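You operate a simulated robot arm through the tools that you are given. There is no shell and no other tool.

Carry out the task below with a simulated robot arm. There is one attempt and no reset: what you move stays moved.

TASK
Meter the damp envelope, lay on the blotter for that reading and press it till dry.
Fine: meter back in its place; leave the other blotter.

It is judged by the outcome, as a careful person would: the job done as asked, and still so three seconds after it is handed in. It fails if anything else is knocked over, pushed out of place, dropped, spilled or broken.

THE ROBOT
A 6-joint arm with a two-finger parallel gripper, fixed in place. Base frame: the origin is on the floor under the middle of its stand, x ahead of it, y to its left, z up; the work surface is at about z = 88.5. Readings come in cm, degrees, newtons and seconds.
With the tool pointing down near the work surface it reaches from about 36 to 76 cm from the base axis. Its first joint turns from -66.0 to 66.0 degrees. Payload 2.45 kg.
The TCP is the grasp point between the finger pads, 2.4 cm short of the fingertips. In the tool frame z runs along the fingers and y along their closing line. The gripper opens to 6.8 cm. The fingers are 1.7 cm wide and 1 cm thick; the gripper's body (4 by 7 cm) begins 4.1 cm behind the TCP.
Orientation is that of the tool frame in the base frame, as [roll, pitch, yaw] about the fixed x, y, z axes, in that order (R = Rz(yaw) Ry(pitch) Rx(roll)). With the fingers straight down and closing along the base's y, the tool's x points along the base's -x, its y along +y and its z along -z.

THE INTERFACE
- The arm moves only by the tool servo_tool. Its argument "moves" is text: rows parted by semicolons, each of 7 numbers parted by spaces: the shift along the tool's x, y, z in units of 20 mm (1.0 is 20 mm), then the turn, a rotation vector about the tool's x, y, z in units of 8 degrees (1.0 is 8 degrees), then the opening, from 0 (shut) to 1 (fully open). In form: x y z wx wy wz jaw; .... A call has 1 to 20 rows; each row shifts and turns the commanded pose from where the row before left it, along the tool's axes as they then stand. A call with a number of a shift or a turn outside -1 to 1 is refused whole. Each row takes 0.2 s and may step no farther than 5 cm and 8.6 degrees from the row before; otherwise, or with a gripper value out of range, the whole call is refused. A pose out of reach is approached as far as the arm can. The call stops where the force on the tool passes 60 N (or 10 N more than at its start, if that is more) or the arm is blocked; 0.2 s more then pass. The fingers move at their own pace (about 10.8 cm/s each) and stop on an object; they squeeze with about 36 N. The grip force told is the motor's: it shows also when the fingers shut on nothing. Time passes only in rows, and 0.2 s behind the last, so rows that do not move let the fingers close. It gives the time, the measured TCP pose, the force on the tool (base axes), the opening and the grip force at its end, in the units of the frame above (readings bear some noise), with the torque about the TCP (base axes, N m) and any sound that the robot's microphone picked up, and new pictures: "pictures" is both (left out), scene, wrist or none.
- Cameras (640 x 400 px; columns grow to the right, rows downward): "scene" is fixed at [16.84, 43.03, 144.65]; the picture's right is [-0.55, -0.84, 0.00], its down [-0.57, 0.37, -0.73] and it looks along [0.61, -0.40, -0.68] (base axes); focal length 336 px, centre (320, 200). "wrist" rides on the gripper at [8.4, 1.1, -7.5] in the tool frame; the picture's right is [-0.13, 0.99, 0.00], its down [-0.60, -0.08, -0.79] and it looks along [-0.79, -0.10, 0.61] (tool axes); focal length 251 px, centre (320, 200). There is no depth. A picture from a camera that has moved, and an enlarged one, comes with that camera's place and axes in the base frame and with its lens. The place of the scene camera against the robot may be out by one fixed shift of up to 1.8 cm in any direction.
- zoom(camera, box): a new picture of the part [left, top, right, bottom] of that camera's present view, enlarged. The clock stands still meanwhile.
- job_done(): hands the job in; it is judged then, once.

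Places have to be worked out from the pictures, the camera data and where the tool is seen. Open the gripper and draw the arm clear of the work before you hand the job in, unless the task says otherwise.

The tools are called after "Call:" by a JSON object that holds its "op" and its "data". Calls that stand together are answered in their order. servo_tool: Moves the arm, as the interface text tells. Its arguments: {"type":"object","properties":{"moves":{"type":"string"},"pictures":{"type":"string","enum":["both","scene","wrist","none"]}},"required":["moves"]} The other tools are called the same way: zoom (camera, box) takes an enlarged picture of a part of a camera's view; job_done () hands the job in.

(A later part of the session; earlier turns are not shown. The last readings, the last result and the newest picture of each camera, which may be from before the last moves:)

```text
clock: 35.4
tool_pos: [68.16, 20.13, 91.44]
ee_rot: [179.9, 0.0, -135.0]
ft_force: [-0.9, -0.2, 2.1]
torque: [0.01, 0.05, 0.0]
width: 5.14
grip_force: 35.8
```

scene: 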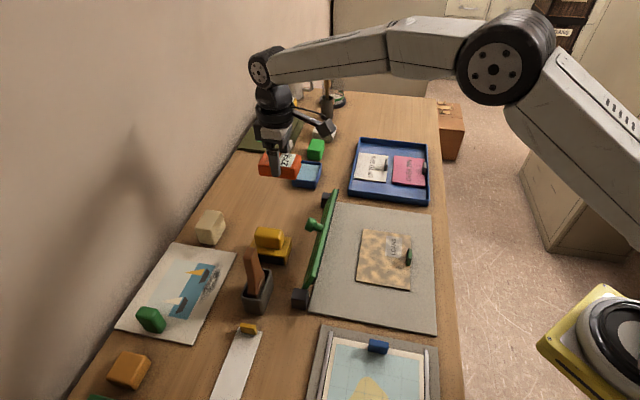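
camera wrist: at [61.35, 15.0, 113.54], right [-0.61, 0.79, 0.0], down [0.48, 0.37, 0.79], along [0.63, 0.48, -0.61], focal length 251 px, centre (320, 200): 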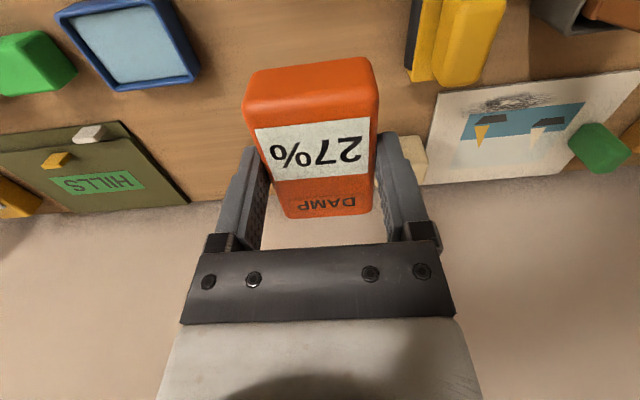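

Contact now shows about +3 N, so the meter rests on the table. I'll open the fingers and rise straight up.

Call:
{"op": "servo_tool", "data": {"moves": "0 0 0 0 0 0 0.82; 0 0 0 0 0 0 1; 0 0 0 0 0 0 1; 0 0 -0.5 0 0 0 1; 0 0 -0.8 0 0 0 1; 0 0 -1 0 0 0 1; 0 0 -1 0 0 0 1; 0 0 -1 0 0 0 1; 0 0 -1 0 0 0 1; 0 0 -1 0 0 0 1; 0 0 -1 0 0 0 1; 0 0 0 0 0 0 1", "pictures": "both"}}

Call:
{"op": "zoom", "data": {"camera": "scene", "box": [230, 170, 350, 310]}}

```text
clock: 38.0
tool_pos: [68.12, 20.13, 106.13]
ee_rot: [-179.9, 0.0, -135.1]
ft_force: [-0.5, -0.5, 1.1]
torque: [0.01, -0.01, 0.03]
width: 6.78
grip_force: 0.0
camera wrist: at [61.46, 15.01, 113.58], right [-0.61, 0.79, 0.0], down [0.48, 0.37, 0.79], along [0.63, 0.48, -0.61], focal length 251 px, centre (320, 200)
```

scene: 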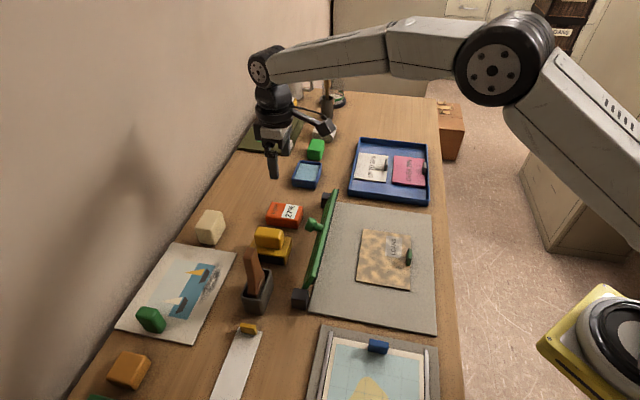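
wrist: 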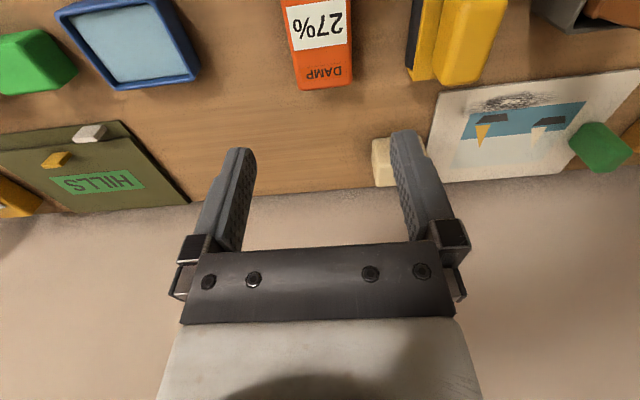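

```text
2.86 times, centred on (290, 240) of scene
camera zoom: at [16.84, 43.03, 144.65], right [-0.55, -0.84, 0.0], down [-0.57, 0.37, -0.73], along [0.61, -0.4, -0.68], focal length 962 px, centre (406, 86)
```

zoom: 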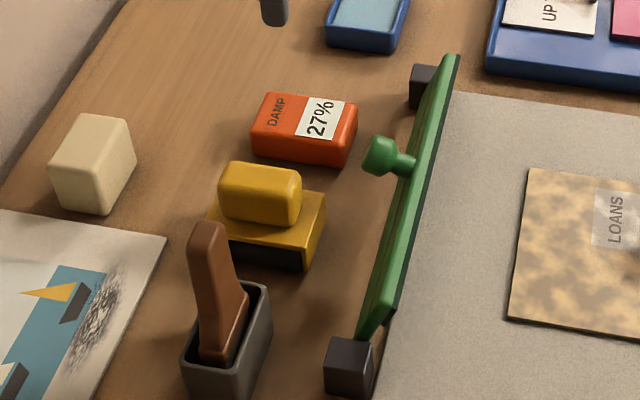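

The meter is back exactly where it was. Now I'll go to the tray and turn the tool so the fingers close across the pink blotter's thin tab, which runs along the table's length.

Call:
{"op": "servo_tool", "data": {"moves": "0.93 -0.468 0 0 0 0 1; 0.93 -0.468 0 0 0 0 1; 0.93 -0.468 0 0 0 0 1; 0.93 -0.468 0 0 0 0 1; 0.93 -0.468 0 0 0 0 1; 0.93 -0.468 0 0 0 0 1; 0.93 -0.468 0 0 0 0 1; 0.93 -0.468 0 0 0 0 1; 0.93 -0.468 0 0 0 0 1; 0.93 -0.468 0 0 0 0 1; 0.93 -0.468 0 0 0 0 1; 0.93 -0.468 0 0 0 0 1; 0.93 -0.468 0 0 0 0 1; 0.93 -0.468 0 0 0 0 1; 0.93 -0.468 0 0 0 0 1; 0.93 -0.468 0 0 0 0 1; 0.93 -0.468 0 0 0 0 1; 0 0 0 0 0 0.9375 1; 0 0 0 0 0 0.9375 1; 0 0 0 0 0 0.9375 1", "pictures": "none"}}

Call:
{"op": "servo_tool", "data": {"moves": "0 0 0 0 0 0.9375 1; 0 0 0 0 0 0.9375 1; 0 0 0 0 0 0.9375 1; 0 0 0 0 0 0.9375 1; 0 0 0 0 0 0.9375 1; 0 0 0 0 0 0.9375 1; 0 0 0 0 0 0.9375 1; 0 0 0 0 0 0.9375 1; 0 0 0 0 0 0.9375 1; 0 0 0 0 0 0 1", "pictures": "both"}}

```text
clock: 42.2
tool_pos: [57.0, -13.44, 106.18]
ee_rot: [-180.0, 0.0, -157.6]
ft_force: [0.3, -0.2, 0.3]
torque: [-0.03, -0.01, 0.03]
width: 6.81
grip_force: 0.0
```

```text
clock: 44.4
tool_pos: [57.11, -13.53, 106.0]
ee_rot: [180.0, 0.0, 134.9]
ft_force: [0.0, 0.8, -0.9]
torque: [0.01, 0.0, 0.03]
width: 6.79
grip_force: 0.1
camera wrist: at [52.01, -6.76, 113.61], right [0.79, 0.61, 0.0], down [0.37, -0.48, 0.79], along [0.48, -0.63, -0.61], focal length 251 px, centre (320, 200)
```

scene: 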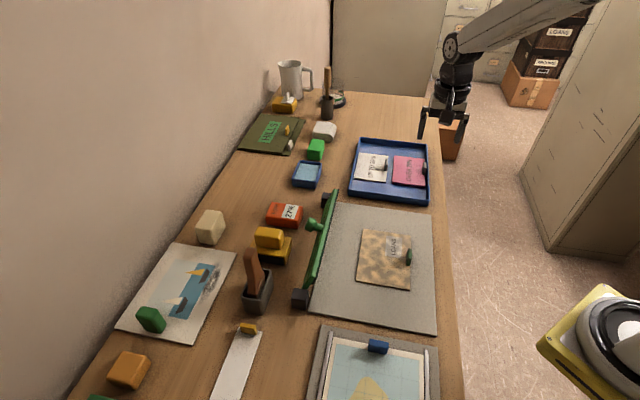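
wrist: 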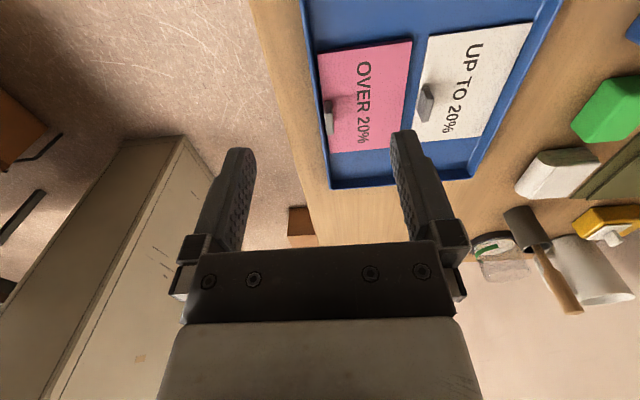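

Call:
{"op": "zoom", "data": {"camera": "wrist", "box": [290, 20, 450, 170]}}

Call:
{"op": "zoom", "data": {"camera": "scene", "box": [385, 140, 445, 200]}}

Call:
{"op": "zoom", "data": {"camera": "scene", "box": [340, 130, 440, 210]}}

```text
2.67 times, centred on (370, 95) of wrist
camera zoom: at [52.01, -6.76, 113.61], right [0.79, 0.61, 0.0], down [0.37, -0.48, 0.79], along [0.48, -0.63, -0.61], focal length 670 px, centre (187, 480)
```

zoom: 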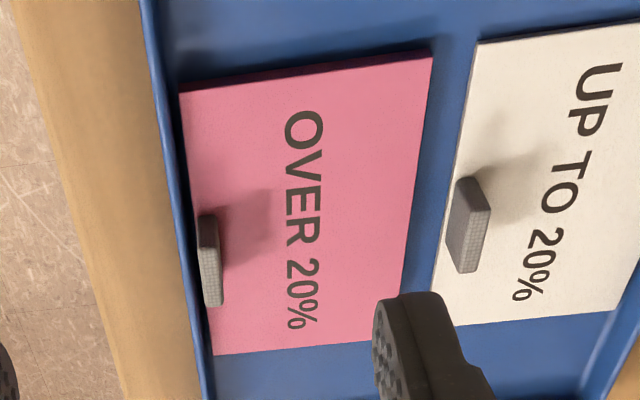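

```text
6.67 times, centred on (415, 170) of scene
camera zoom: at [16.84, 43.03, 144.65], right [-0.55, -0.84, 0.0], down [-0.57, 0.37, -0.73], along [0.61, -0.4, -0.68], focal length 2244 px, centre (-313, 400)
```

zoom: 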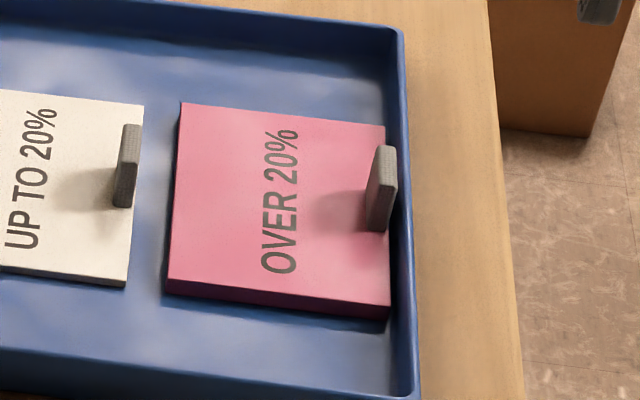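

```text
5.00 times, centred on (390, 170) of scene
camera zoom: at [16.84, 43.03, 144.65], right [-0.55, -0.84, 0.0], down [-0.57, 0.37, -0.73], along [0.61, -0.4, -0.68], focal length 1683 px, centre (-30, 350)
```

zoom: 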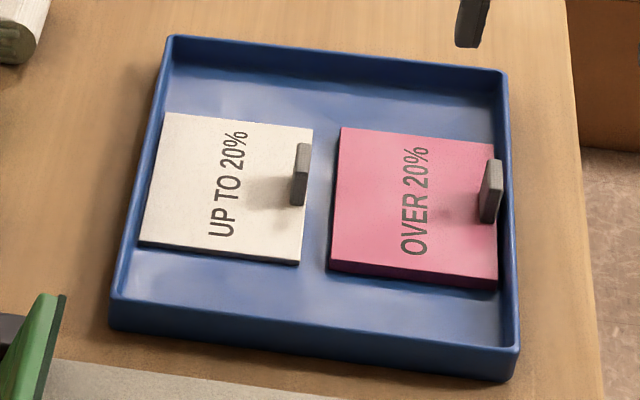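

The pink tab lies near (61.9, -18.2), close to the tray's near wall. I'll move over it and go down to about z 100 for a closer look.

Call:
{"op": "servo_tool", "data": {"moves": "-0.85 0 0 0 0 0 1; -0.85 0 0 0 0 0 1; -0.85 0 0.4 0 0 0 1; -0.78 0.02 0.6 0 0 0 1; 0 0 0.7 0 0 0 1; 0 0 0.7 0 0 0 1; 0 0 0.4 0 0 0 1; 0 0 0 0 0 0 1", "pictures": "both"}}

Call:
{"op": "zoom", "data": {"camera": "wrist", "box": [240, 0, 400, 180]}}

Call:
{"op": "zoom", "data": {"camera": "scene", "box": [375, 110, 455, 210]}}

```text
clock: 46.2
tool_pos: [61.55, -18.26, 100.45]
ee_rot: [-180.0, 0.0, 135.0]
ft_force: [0.2, 0.3, 0.6]
torque: [0.02, 0.0, 0.03]
width: 6.81
grip_force: 0.0
camera wrist: at [56.6, -11.48, 107.93], right [0.79, 0.61, 0.0], down [0.37, -0.48, 0.79], along [0.48, -0.63, -0.61], focal length 251 px, centre (320, 200)
```

scene: 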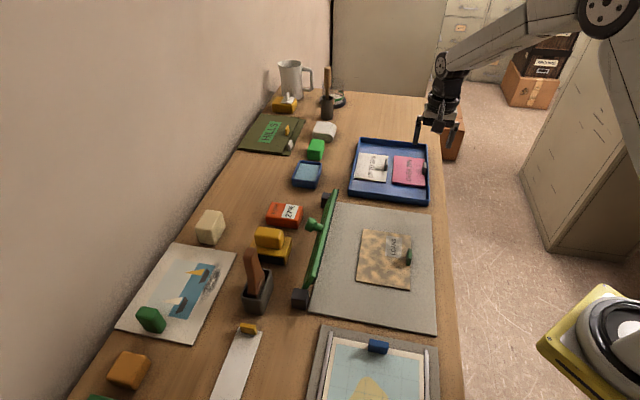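
wrist: 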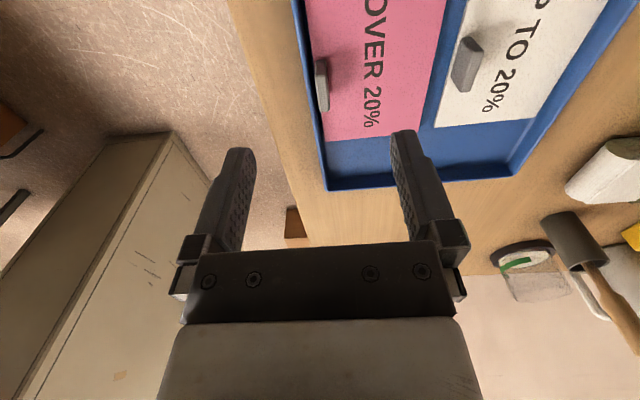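

```text
2.22 times, centred on (320, 90) of wrist
camera zoom: at [56.6, -11.48, 107.93], right [0.79, 0.61, 0.0], down [0.37, -0.48, 0.79], along [0.48, -0.63, -0.61], focal length 559 px, centre (320, 444)
```

zoom: 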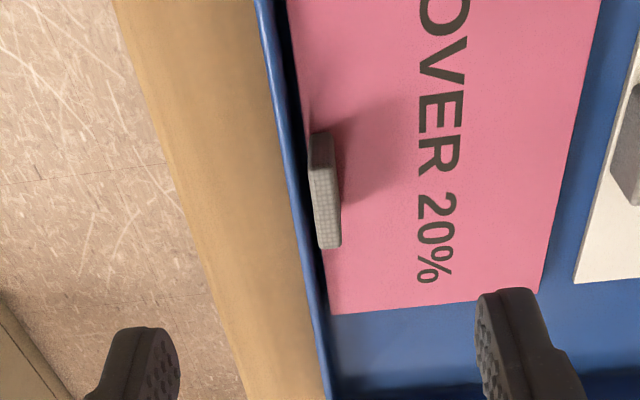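

```text
4.00 times, centred on (415, 160) of scene
camera zoom: at [16.84, 43.03, 144.65], right [-0.55, -0.84, 0.0], down [-0.57, 0.37, -0.73], along [0.61, -0.4, -0.68], focal length 1346 px, centre (-60, 360)
```

zoom: 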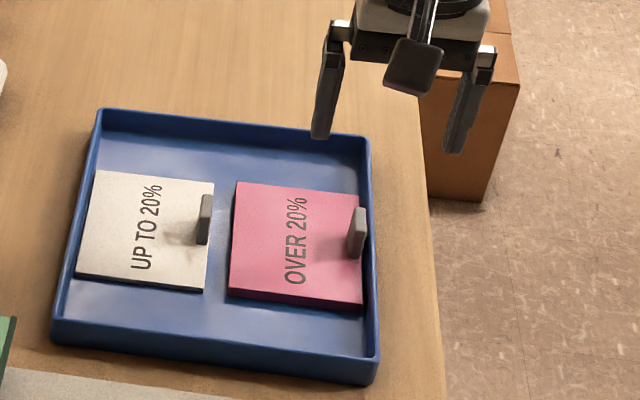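

The pink tab measures about 2.6 × 0.7 cm. Its centre is near (62.3, -18.5) and its top near z 92, with the tray wall just outside it. I'll half-close the gripper, centre over the tab and go down so the fingertips are just at its top.

Call:
{"op": "servo_tool", "data": {"moves": "-0.33 0.17 0 0 0 0 0.4; 0 0 0.8 0 0 0 0.4; 0 0 0.8 0 0 0 0.4; 0 0 0.8 0 0 0 0.4; 0 0 0.5 0 0 0 0.4; 0 0 0 0 0 0 0.4", "pictures": "both"}}

Call:
{"op": "zoom", "data": {"camera": "wrist", "box": [240, 50, 400, 210]}}

Call:
{"op": "zoom", "data": {"camera": "scene", "box": [375, 120, 455, 210]}}

```text
clock: 47.6
tool_pos: [62.39, -18.46, 94.93]
ee_rot: [179.9, 0.0, 135.0]
ft_force: [-0.5, 0.4, 0.4]
torque: [-0.01, 0.03, 0.01]
width: 2.72
grip_force: 0.0
camera wrist: at [57.38, -11.7, 102.2], right [0.79, 0.61, 0.0], down [0.37, -0.48, 0.79], along [0.48, -0.63, -0.61], focal length 251 px, centre (320, 200)
```

scene: 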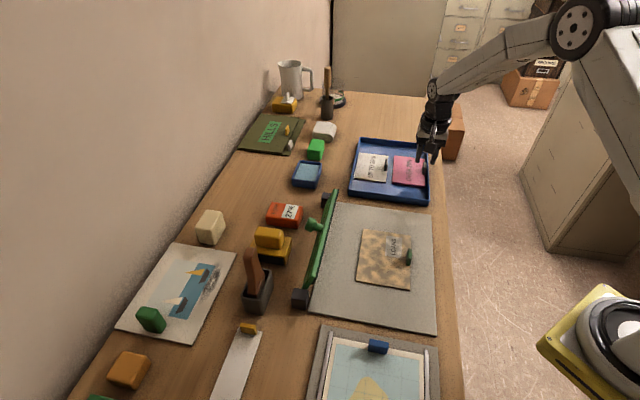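
wrist: 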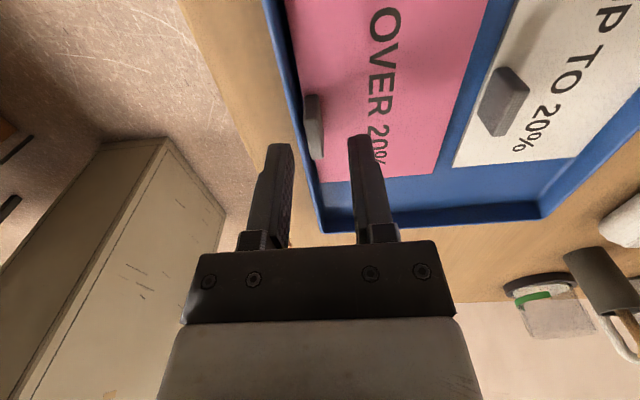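

```text
2.50 times, centred on (320, 130) of wrist
camera zoom: at [57.38, -11.7, 102.2], right [0.79, 0.61, 0.0], down [0.37, -0.48, 0.79], along [0.48, -0.63, -0.61], focal length 629 px, centre (320, 375)
```

zoom: 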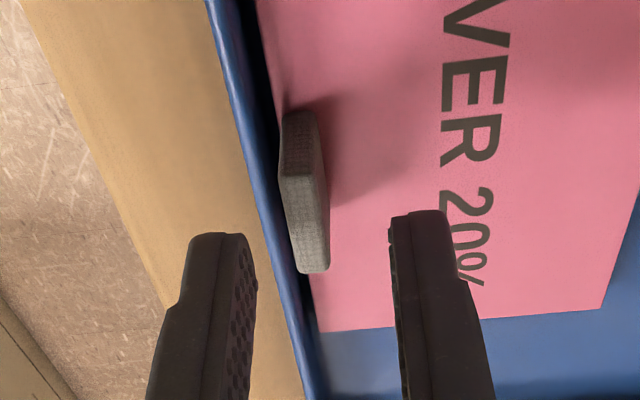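

```text
4.44 times, centred on (415, 165) of scene
camera zoom: at [16.84, 43.03, 144.65], right [-0.55, -0.84, 0.0], down [-0.57, 0.37, -0.73], along [0.61, -0.4, -0.68], focal length 1496 px, centre (-102, 356)
```

zoom: 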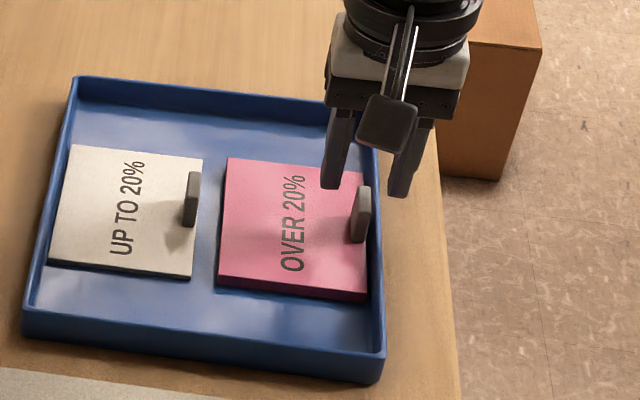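

The fingers straddle the tab well, within about 1 mm of centre. I'll lower 1.3 cm so the tips overlap the tab by about 1 cm while staying above the tray wall.

Call:
{"op": "servo_tool", "data": {"moves": "0 -0.04 0.3 0 0 0 0.4; 0 0 0.2 0 0 0 0.4; 0 0 0.15 0 0 0 0.4; 0 0 0.05 0 0 0 0.4; 0 0 0 0 0 0 0.4", "pictures": "wrist"}}

Call:
{"op": "zoom", "data": {"camera": "scene", "box": [385, 130, 445, 200]}}

Call:
{"op": "zoom", "data": {"camera": "wrist", "box": [250, 80, 390, 220]}}

```text
clock: 48.8
tool_pos: [62.47, -18.45, 93.4]
ee_rot: [-180.0, 0.0, 134.9]
ft_force: [0.2, -1.3, 0.2]
torque: [-0.02, 0.0, 0.04]
width: 2.71
grip_force: 0.2
camera wrist: at [57.34, -11.69, 100.86], right [0.79, 0.61, 0.0], down [0.37, -0.48, 0.79], along [0.48, -0.63, -0.61], focal length 251 px, centre (320, 200)
```

wrist: 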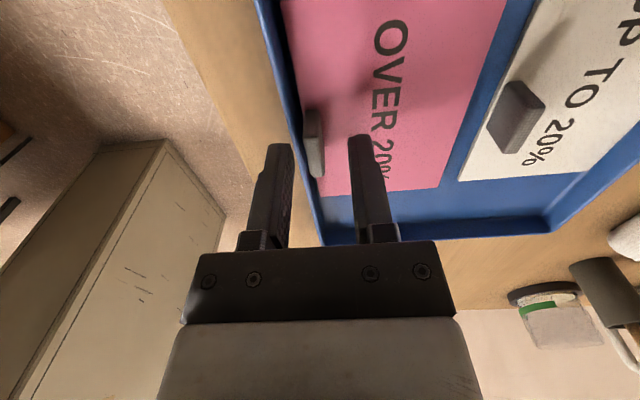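

```text
5.71 times, centred on (415, 165) of scene
camera zoom: at [16.84, 43.03, 144.65], right [-0.55, -0.84, 0.0], down [-0.57, 0.37, -0.73], along [0.61, -0.4, -0.68], focal length 1923 px, centre (-223, 400)
```

zoom: 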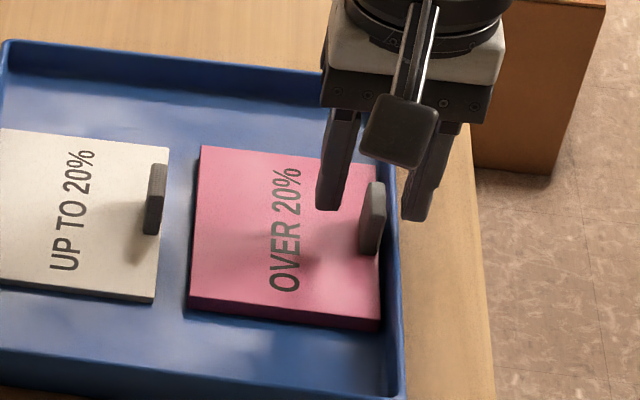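

```text
2.86 times, centred on (320, 150) of wrist
camera zoom: at [57.34, -11.69, 100.86], right [0.79, 0.61, 0.0], down [0.37, -0.48, 0.79], along [0.48, -0.63, -0.61], focal length 718 px, centre (320, 343)
```

zoom: 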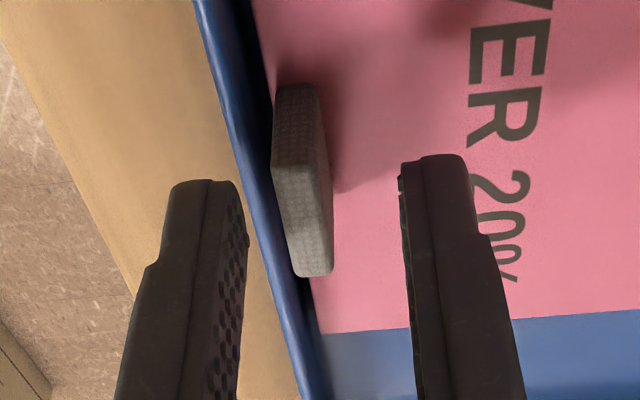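

The tips are at about z 91, and I estimate the tray wall top at about 90.5. I'll rise 2 mm for margin and close gradually, watching for side forces.

Call:
{"op": "servo_tool", "data": {"moves": "0 0 -0.08 0 0 0 0.4; 0 0 0 0 0 0 0.3; 0 0 0 0 0 0 0.22; 0 0 0 0 0 0 0.17; 0 0 0 0 0 0 0.17", "pictures": "wrist"}}

Call:
{"op": "zoom", "data": {"camera": "wrist", "box": [250, 80, 390, 220]}}

```text
clock: 50.0
tool_pos: [62.44, -18.53, 93.6]
ee_rot: [-180.0, 0.0, 135.1]
ft_force: [-0.3, -0.2, 0.0]
torque: [0.01, 0.0, -0.01]
width: 1.17
grip_force: 0.0
camera wrist: at [57.36, -11.72, 100.98], right [0.79, 0.61, 0.0], down [0.37, -0.48, 0.79], along [0.48, -0.63, -0.61], focal length 251 px, centre (320, 200)
```

wrist: 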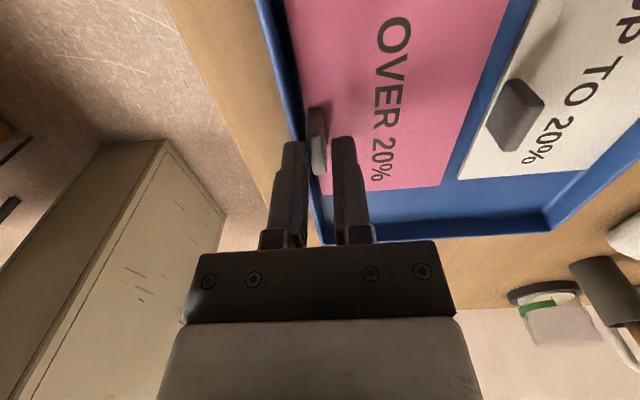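

```text
2.86 times, centred on (320, 150) of wrist
camera zoom: at [57.36, -11.72, 100.98], right [0.79, 0.61, 0.0], down [0.37, -0.48, 0.79], along [0.48, -0.63, -0.61], focal length 718 px, centre (320, 343)
```

zoom: 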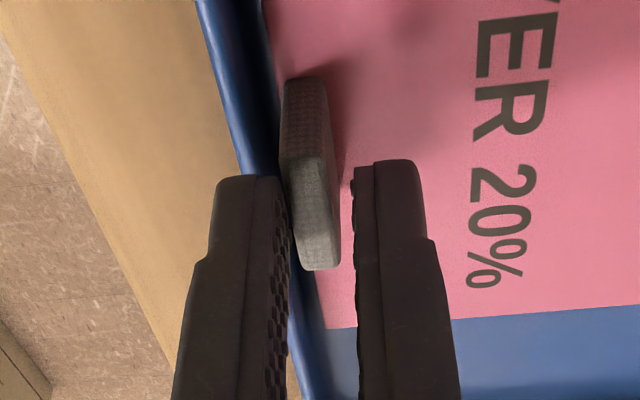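

The tab is between the pads with no side force. I'll close fully to grip it.

Call:
{"op": "servo_tool", "data": {"moves": "0 0 0 0 0 0 0.1; 0 0 0 0 0 0 0; 0 0 0 0 0 0 0; 0 0 0 0 0 0 0", "pictures": "wrist"}}

```text
clock: 51.0
tool_pos: [62.47, -18.5, 93.51]
ee_rot: [-180.0, -0.1, 135.0]
ft_force: [0.1, 0.0, -0.1]
torque: [0.03, -0.01, 0.03]
width: 0.67
grip_force: 29.3
camera wrist: at [57.36, -11.72, 100.98], right [0.79, 0.61, 0.0], down [0.37, -0.48, 0.79], along [0.48, -0.63, -0.61], focal length 251 px, centre (320, 200)
```

wrist: 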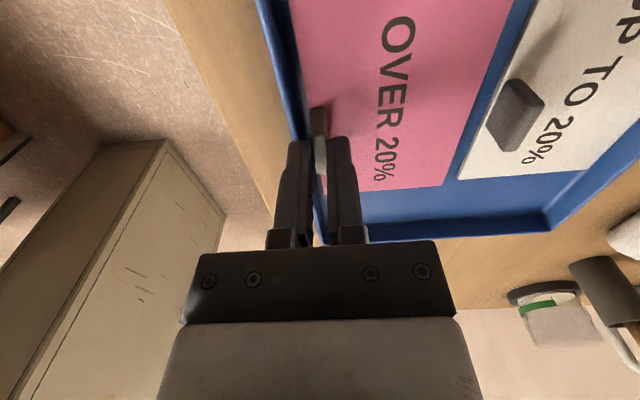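

The tab is held at width 0.67. I'll lift slowly and check that the blotter comes up level.

Call:
{"op": "servo_tool", "data": {"moves": "0 0 0 0 0 0 0; 0 0 -0.2 0 0 0 0; 0 0 -0.3 0 0 0 0; 0 0 -0.5 0 0 0 0; 0 0 -0.5 0 0 0 0; 0 0 -0.5 0 0 0 0; 0 0 0 0 0 0 0", "pictures": "both"}}

Call:
{"op": "zoom", "data": {"camera": "scene", "box": [340, 110, 460, 210]}}

```text
clock: 52.6
tool_pos: [62.33, -18.61, 97.46]
ee_rot: [179.9, 0.0, 135.0]
ft_force: [0.4, 0.3, -0.3]
torque: [0.0, 0.0, -0.04]
width: 0.67
grip_force: 29.1
camera wrist: at [57.29, -11.76, 104.97], right [0.79, 0.61, 0.0], down [0.37, -0.48, 0.79], along [0.48, -0.63, -0.61], focal length 251 px, centre (320, 200)
```

scene: 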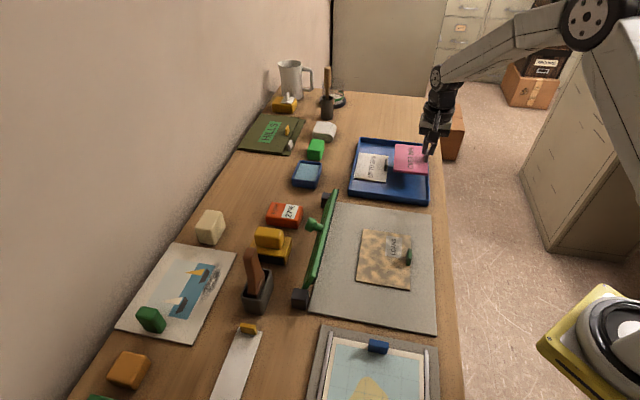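
wrist: 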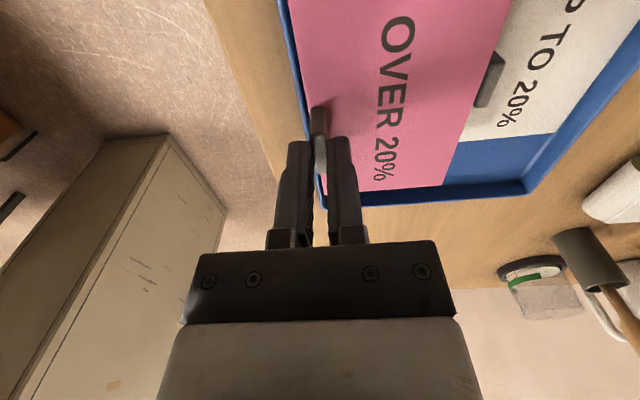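

```text
4.00 times, centred on (400, 160) of scene
camera zoom: at [16.84, 43.03, 144.65], right [-0.55, -0.84, 0.0], down [-0.57, 0.37, -0.73], along [0.61, -0.4, -0.68], focal length 1346 px, centre (0, 360)
```

zoom: 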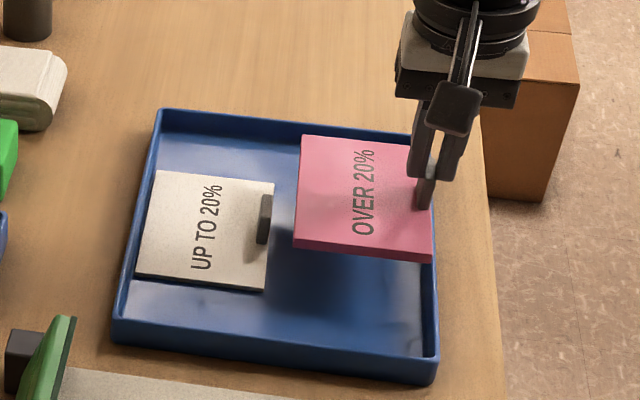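

The blotter hangs level and the other one is undisturbed. I re-estimate the envelope at table coordinates e1 19.5–33.5, e2 34.1–44.4 (e1 along the table's length, e2 across it towards the wall), with its top near z 89.1. I'll carry the blotter to above it, keeping its tab clear of the envelope's tab.

Call:
{"op": "servo_tool", "data": {"moves": "0 0 -0.9 0 0 0 0; 0 0 -0.9 0 0 0 0; 0 0 -0.95 0 0 0 0; 0.954 0.181 0 0 0 0 0; 0.954 0.181 0 0 0 0 0; 0.954 0.181 0 0 0 0 0; 0.954 0.181 0 0 0 0 0; 0.954 0.181 0 0 0 0 0; 0.954 0.181 0 0 0 0 0; 0.954 0.181 0 0 0 0 0; 0.954 0.181 0 0 0 0 0; 0.954 0.181 0 0 0 0 0; 0.954 0.181 0 0 0 0 0; 0.954 0.181 0 0 0 0 0; 0.954 0.181 0 0 0 0 0; 0.954 0.181 0 0 0 0 0; 0.954 0.181 0 0 0 0 0; 0.954 0.181 0 0 0 0 0; 0.954 0.181 0 0 0 0 0; 0 0 0 0 0 0 0", "pictures": "both"}}

Call:
{"op": "zoom", "data": {"camera": "scene", "box": [320, 160, 460, 310]}}

```text
clock: 56.8
tool_pos: [44.87, 7.13, 102.88]
ee_rot: [-180.0, 0.1, 135.0]
ft_force: [-0.1, 0.3, -0.8]
torque: [0.01, 0.03, -0.01]
width: 0.67
grip_force: 29.0
camera wrist: at [39.73, 14.02, 110.44], right [0.79, 0.61, 0.0], down [0.37, -0.48, 0.79], along [0.48, -0.63, -0.61], focal length 251 px, centre (320, 200)
```

scene: 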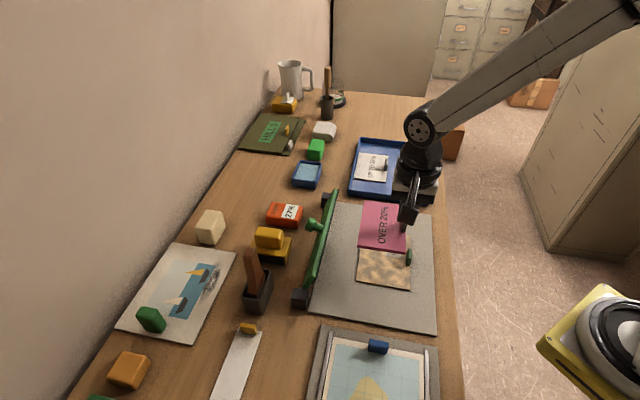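
wrist: 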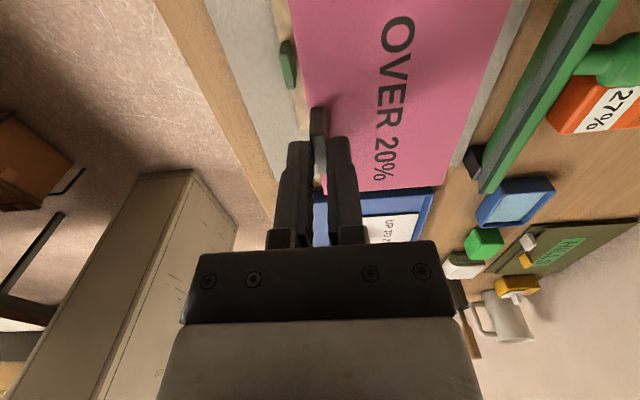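

```text
2.67 times, centred on (390, 235) of scene
camera zoom: at [16.84, 43.03, 144.65], right [-0.55, -0.84, 0.0], down [-0.57, 0.37, -0.73], along [0.61, -0.4, -0.68], focal length 897 px, centre (133, 107)
```

zoom: 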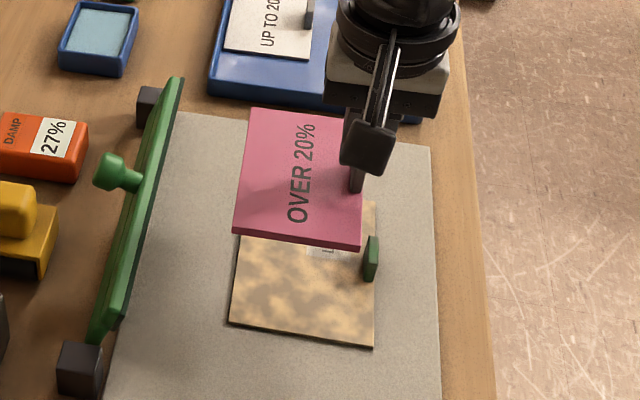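

The envelope's tab is at about e2 34.5, so there's room for the finger beside it. I'll lower the blotter to just above the envelope and check the alignment.

Call:
{"op": "servo_tool", "data": {"moves": "0 0 0.8 0 0 0 0; 0 0 0.8 0 0 0 0; 0 0 0.8 0 0 0 0; 0 0 0.8 0 0 0 0; 0 0 0.5 0 0 0 0; 0 0 0.25 0 0 0 0; 0 0 0 0 0 0 0", "pictures": "both"}}

Call:
{"op": "zoom", "data": {"camera": "scene", "box": [340, 200, 440, 310]}}

Call:
{"op": "zoom", "data": {"camera": "wrist", "box": [220, 0, 540, 200]}}

```text
clock: 58.4
tool_pos: [44.82, 7.2, 95.1]
ee_rot: [-179.9, 0.0, 135.1]
ft_force: [-0.4, 0.5, 0.0]
torque: [0.05, 0.02, 0.02]
width: 0.67
grip_force: 28.9
camera wrist: at [39.79, 13.99, 102.51], right [0.79, 0.61, 0.0], down [0.37, -0.48, 0.79], along [0.48, -0.63, -0.61], focal length 251 px, centre (320, 200)
```

scene: 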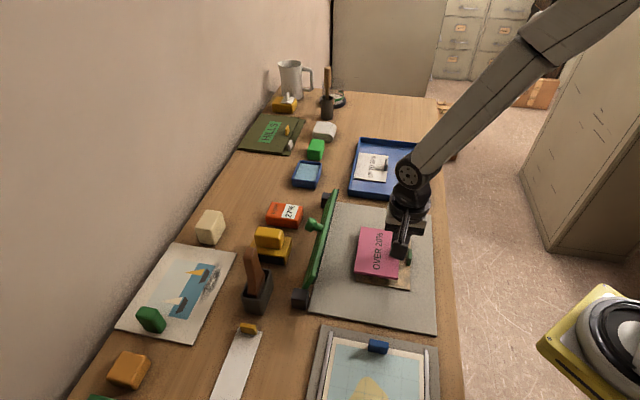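
wrist: 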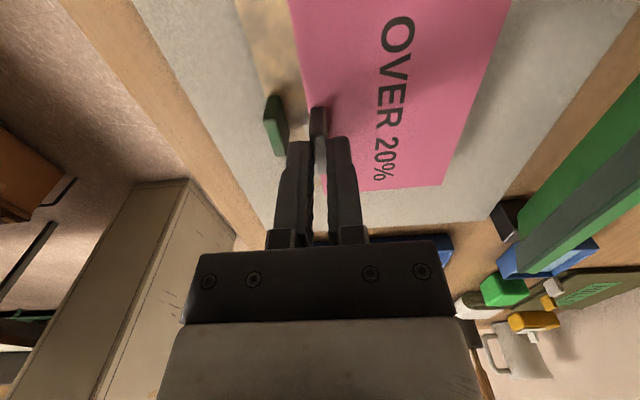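

```text
3.64 times, centred on (390, 255) of scene
camera zoom: at [16.84, 43.03, 144.65], right [-0.55, -0.84, 0.0], down [-0.57, 0.37, -0.73], along [0.61, -0.4, -0.68], focal length 1224 px, centre (66, 0)
```

zoom: 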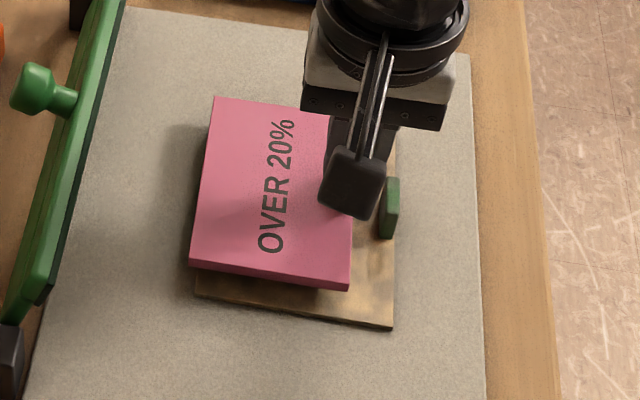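

```text
2.00 times, centred on (380, 100) of wrist
camera zoom: at [39.79, 13.99, 102.51], right [0.79, 0.61, 0.0], down [0.37, -0.48, 0.79], along [0.48, -0.63, -0.61], focal length 503 px, centre (200, 400)
```

zoom: 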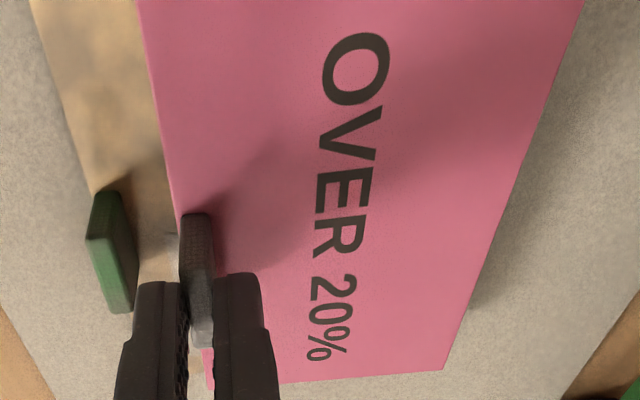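

The blotter is about 1.2 cm above the envelope and lines up, and the finger clears the green tab. I'll nudge it 2–3 mm along the table and lower gently.

Call:
{"op": "servo_tool", "data": {"moves": "-0.12 -0.04 0.15 0 0 0 0; 0 0 0.2 0 0 0 0; 0 0 0.12 0 0 0 0; 0 0 0 0 0 0 0; 0 0 0 0 0 0 0", "pictures": "wrist"}}

Call:
{"op": "zoom", "data": {"camera": "scene", "box": [340, 220, 440, 310]}}

```text
clock: 59.6
tool_pos: [44.89, 6.94, 94.22]
ee_rot: [-180.0, 0.0, 135.0]
ft_force: [-0.5, 0.2, -0.9]
torque: [0.0, 0.02, -0.04]
width: 0.66
grip_force: 29.5
camera wrist: at [39.89, 13.71, 101.59], right [0.79, 0.61, 0.0], down [0.37, -0.48, 0.79], along [0.48, -0.63, -0.61], focal length 251 px, centre (320, 200)
```

wrist: 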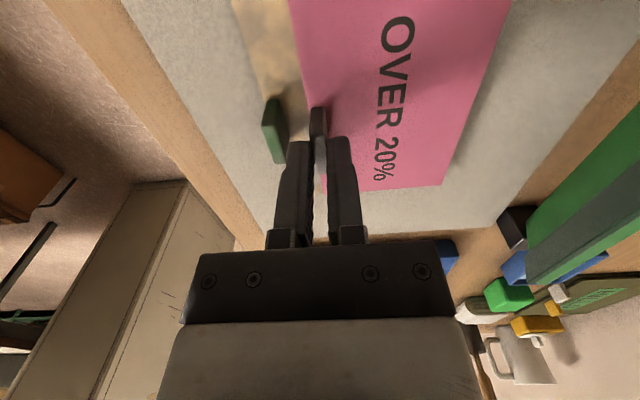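

```text
4.44 times, centred on (390, 265) of scene
camera zoom: at [16.84, 43.03, 144.65], right [-0.55, -0.84, 0.0], down [-0.57, 0.37, -0.73], along [0.61, -0.4, -0.68], focal length 1496 px, centre (9, -89)
```

zoom: 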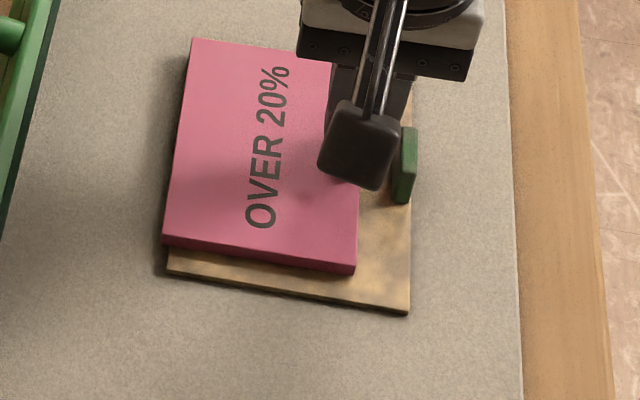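

It's about 4 mm above now and well aligned. I'll lower in 1–2 mm steps until it touches.

Call:
{"op": "servo_tool", "data": {"moves": "0 0 0.1 0 0 0 0; 0 0 0.06 0 0 0 0; 0 0 0 0 0 0 0; 0 0 0 0 0 0 0", "pictures": "none"}}

```text
clock: 60.6
tool_pos: [45.01, 6.99, 94.11]
ee_rot: [179.8, 0.1, 135.1]
ft_force: [-1.8, -1.8, 30.6]
torque: [-0.05, 0.05, 0.0]
width: 0.71
grip_force: 29.3
```

Contact is already at 30 N, so the blotter rests on the envelope. I'll ease back 1 mm and then open just a little to release the tab.

Call:
{"op": "servo_tool", "data": {"moves": "0 0 -0.04 0 0 0 0; 0 0 -0.03 0 0 0 0; 0 0 0 0 0 0 0", "pictures": "none"}}

```text
clock: 61.4
tool_pos: [44.89, 7.09, 93.88]
ee_rot: [-180.0, 0.0, 135.1]
ft_force: [3.1, 1.5, 9.6]
torque: [-0.11, -0.3, 0.07]
width: 0.67
grip_force: 29.3
```

Call:
{"op": "zoom", "data": {"camera": "scene", "box": [340, 220, 440, 310]}}

Call:
{"op": "servo_tool", "data": {"moves": "0 0 -0.02 0 0 0 0; 0 0 0 0 0 0 0.17; 0 0 0 0 0 0 0.17; 0 0 0 0 0 0 0.17", "pictures": "both"}}

```text
4.44 times, centred on (390, 265) of scene
camera zoom: at [16.83, 43.03, 144.65], right [-0.55, -0.84, 0.0], down [-0.57, 0.37, -0.73], along [0.61, -0.4, -0.68], focal length 1496 px, centre (9, -89)
```

zoom: 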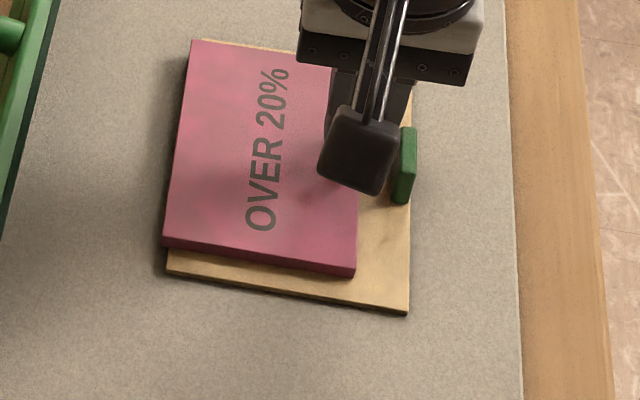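

```text
clock: 62.4
tool_pos: [44.94, 6.95, 93.98]
ee_rot: [180.0, 0.0, 135.0]
ft_force: [-0.3, 0.2, -0.4]
torque: [-0.01, 0.02, -0.02]
width: 1.14
grip_force: 0.1
camera wrist: at [39.83, 13.68, 101.45], right [0.79, 0.61, 0.0], down [0.37, -0.48, 0.79], along [0.48, -0.63, -0.61], focal length 251 px, centre (320, 200)
```

scene: 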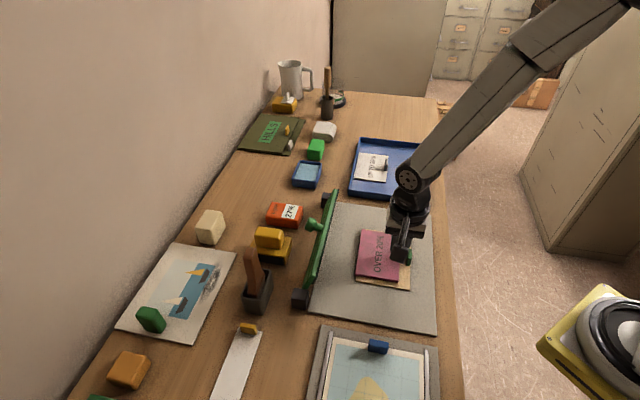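
wrist: 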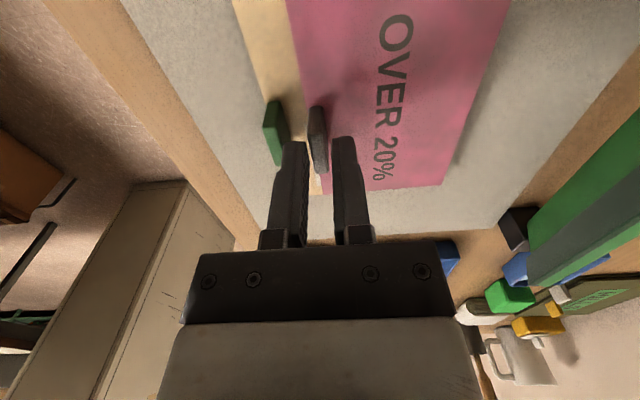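

Interesting: while pressed, the blotter darkened and the envelope's blotches faded, so pressing through the blotter does draw out the damp. I'll look closer at the current state.

Call:
{"op": "zoom", "data": {"camera": "scene", "box": [345, 220, 425, 300]}}

Call:
{"op": "zoom", "data": {"camera": "wrist", "box": [220, 0, 540, 200]}}

```text
5.00 times, centred on (385, 260) of scene
camera zoom: at [16.84, 43.03, 144.65], right [-0.55, -0.84, 0.0], down [-0.57, 0.37, -0.73], along [0.61, -0.4, -0.68], focal length 1683 px, centre (-5, -100)
```

zoom: 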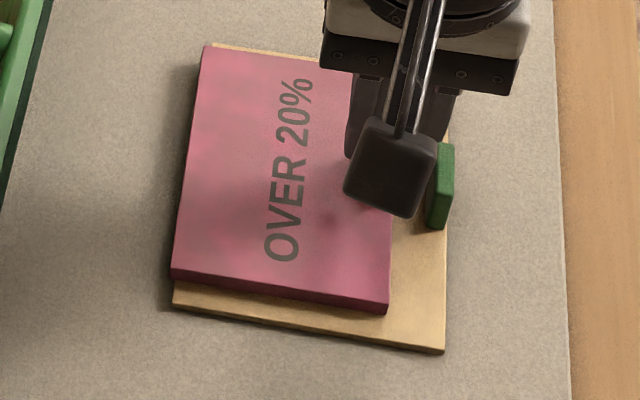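

```text
2.00 times, centred on (380, 100) of wrist
camera zoom: at [39.83, 13.68, 101.45], right [0.79, 0.61, 0.0], down [0.37, -0.48, 0.79], along [0.48, -0.63, -0.61], focal length 503 px, centre (200, 400)
```

zoom: 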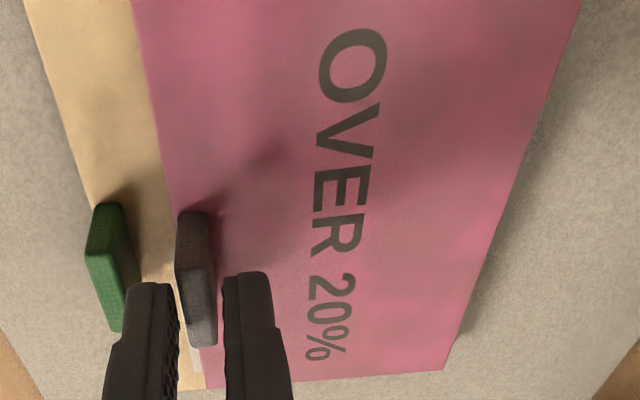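

The envelope margin now looks uniformly tan and the blotter is mottled with moisture. I'll lift straight off the tab, then press firmly on the blotter's middle to make sure it is fully dried.

Call:
{"op": "servo_tool", "data": {"moves": "0 0 -0.15 0 0 0 0.17; 0 0 -0.3 0 0 0 0.17; 0 0 -0.6 0 0 0 0.17; 0 0 -0.9 0 0 0 0.17; 0 0 -0.9 0 0 0 0.17; 0 0 0 0 0 0 0.17", "pictures": "both"}}

Call:
{"op": "zoom", "data": {"camera": "wrist", "box": [200, 0, 520, 200]}}

Call:
{"op": "zoom", "data": {"camera": "scene", "box": [345, 220, 425, 300]}}

```text
clock: 63.8
tool_pos: [44.81, 7.09, 99.63]
ee_rot: [180.0, -0.1, 135.1]
ft_force: [-0.5, -0.1, -0.3]
torque: [-0.01, 0.02, 0.01]
width: 1.16
grip_force: 0.1
camera wrist: at [39.72, 13.78, 107.15], right [0.79, 0.61, 0.0], down [0.37, -0.48, 0.79], along [0.48, -0.63, -0.61], focal length 251 px, centre (320, 200)
```

scene: 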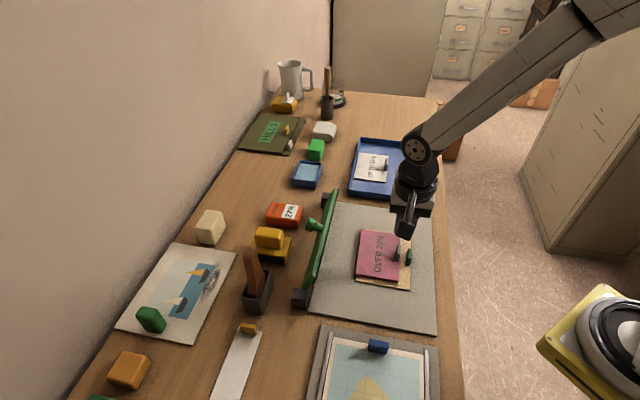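
wrist: 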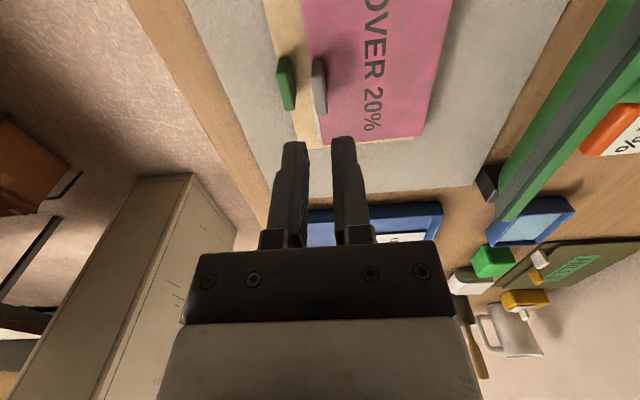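

```text
2.00 times, centred on (360, 100) of wrist
camera zoom: at [39.72, 13.78, 107.15], right [0.79, 0.61, 0.0], down [0.37, -0.48, 0.79], along [0.48, -0.63, -0.61], focal length 503 px, centre (240, 400)
```

zoom: 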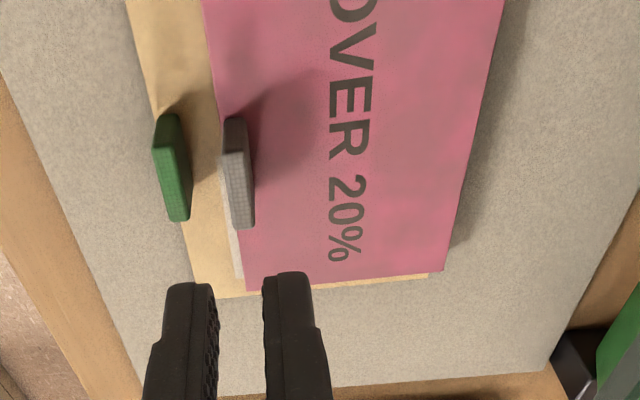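

```text
5.00 times, centred on (385, 260) of scene
camera zoom: at [16.84, 43.03, 144.65], right [-0.55, -0.84, 0.0], down [-0.57, 0.37, -0.73], along [0.61, -0.4, -0.68], focal length 1683 px, centre (-5, -100)
```

zoom: 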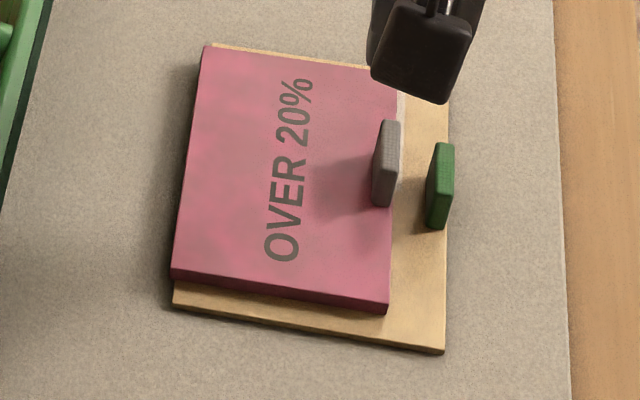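

The blotter lies flat on the envelope with both tabs clear. I'll close the fingers, move over the blotter's centre near (47.2, 9.6) and come down to just above it.

Call:
{"op": "servo_tool", "data": {"moves": "0.03 0.85 0 0 0 0 0; 0.03 0.85 0 0 0 0 0; 0 0 0.8 0 0 0 0; 0 0 0.8 0 0 0 0; 0 0 0.8 0 0 0 0; 0 0 0.5 0 0 0 0; 0 0 0 0 0 0 0", "pictures": "both"}}

```text
clock: 65.4
tool_pos: [47.33, 9.55, 93.92]
ee_rot: [-180.0, 0.0, 135.1]
ft_force: [-0.5, -0.5, 0.3]
torque: [0.01, 0.02, 0.01]
width: 0.0
grip_force: 23.5
camera wrist: at [42.24, 16.19, 101.31], right [0.79, 0.61, 0.0], down [0.37, -0.48, 0.79], along [0.48, -0.63, -0.61], focal length 251 px, centre (320, 200)
```

scene: 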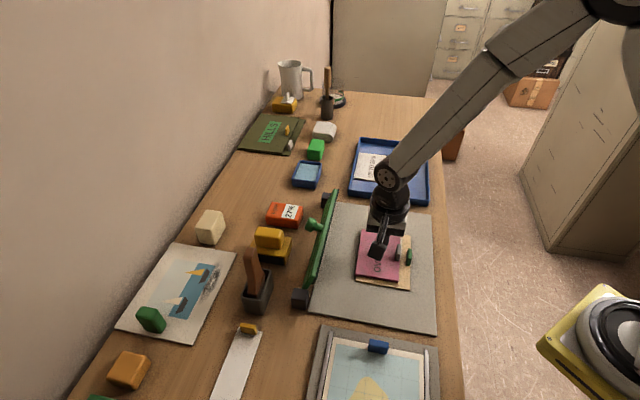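
wrist: 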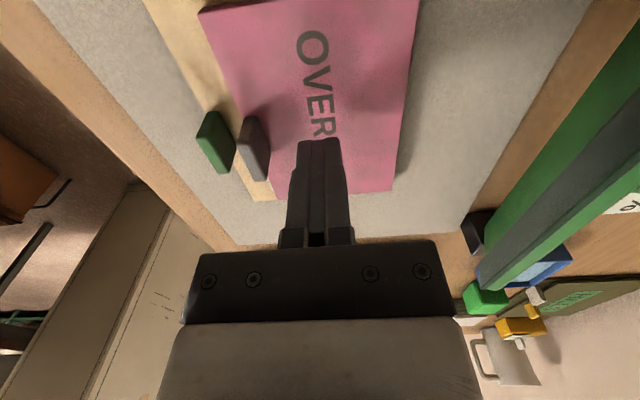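

The closed fingertips are about 1 cm above the blotter's middle. I'll lower in small steps to make gentle contact.

Call:
{"op": "servo_tool", "data": {"moves": "0 0 0.2 0 0 0 0; 0 0 0.15 0 0 0 0; 0 0 0.07 0 0 0 0; 0 0 0.05 0 0 0 0; 0 0 0 0 0 0 0", "pictures": "none"}}

```text
clock: 66.6
tool_pos: [47.27, 9.59, 92.93]
ee_rot: [-179.9, -0.1, 135.1]
ft_force: [0.3, -0.1, 0.4]
torque: [0.0, 0.0, 0.0]
width: 0.0
grip_force: 23.6
```

No contact yet at z 92.9, so I'll continue down in 1 mm steps.

Call:
{"op": "servo_tool", "data": {"moves": "0 0 0.05 0 0 0 0; 0 0 0.05 0 0 0 0; 0 0 0 0 0 0 0", "pictures": "none"}}

```text
clock: 67.4
tool_pos: [47.26, 9.47, 92.82]
ee_rot: [-179.9, -0.1, 135.0]
ft_force: [-0.1, 0.2, 0.5]
torque: [-0.02, 0.03, 0.04]
width: 0.0
grip_force: 23.4
```

Call:
{"op": "servo_tool", "data": {"moves": "0 0 0.05 0 0 0 0; 0 0 0.05 0 0 0 0; 0 0 0 0 0 0 0", "pictures": "none"}}

```text
clock: 68.2
tool_pos: [47.14, 9.48, 92.53]
ee_rot: [-180.0, -0.1, 135.1]
ft_force: [-0.4, 0.5, 0.1]
torque: [0.0, -0.03, 0.01]
width: 0.0
grip_force: 24.0
```

Still free at z 92.5. I'll keep going down in 1 mm steps.

Call:
{"op": "servo_tool", "data": {"moves": "0 0 0.05 0 0 0 0; 0 0 0.05 0 0 0 0; 0 0 0 0 0 0 0", "pictures": "none"}}

```text
clock: 69.0
tool_pos: [47.24, 9.5, 92.24]
ee_rot: [-180.0, 0.0, 135.0]
ft_force: [-0.9, -0.4, 0.1]
torque: [-0.02, -0.02, 0.0]
width: 0.0
grip_force: 23.6
```

Still no contact with the tips at about z 89.8, so the blotter is thinner than I estimated. I'll continue in 1 mm steps.

Call:
{"op": "servo_tool", "data": {"moves": "0 0 0.05 0 0 0 0; 0 0 0.04 0 0 0 0; 0 0 0 0 0 0 0", "pictures": "wrist"}}

```text
clock: 69.8
tool_pos: [47.28, 9.48, 92.19]
ee_rot: [180.0, 0.0, 135.1]
ft_force: [-1.5, -2.2, 4.4]
torque: [-0.02, 0.08, 0.0]
width: 0.0
grip_force: 23.7
camera wrist: at [42.21, 16.25, 99.62], right [0.79, 0.61, 0.0], down [0.37, -0.48, 0.79], along [0.48, -0.63, -0.61], focal length 251 px, centre (320, 200)
```

wrist: 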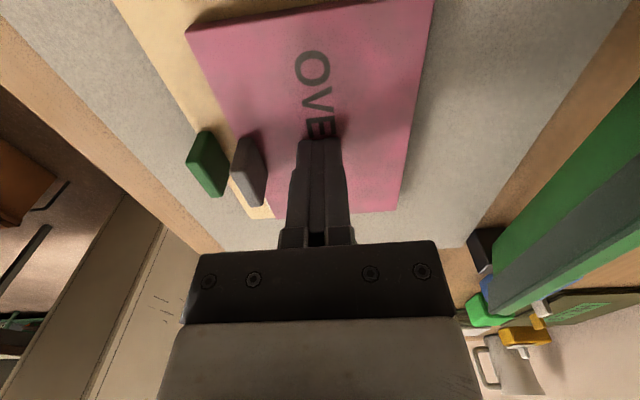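

Contact is made at 4.4 N. I'll press in slightly further to reach about 25–30 N.

Call:
{"op": "servo_tool", "data": {"moves": "0 0 0.03 0 0 0 0; 0 0 0.03 0 0 0 0; 0 0 0 0 0 0 0", "pictures": "none"}}

```text
clock: 70.6
tool_pos: [47.37, 9.4, 92.08]
ee_rot: [179.9, 0.1, 135.0]
ft_force: [-3.1, -1.4, 18.6]
torque: [-0.04, 0.09, -0.02]
width: 0.01
grip_force: 23.8
```

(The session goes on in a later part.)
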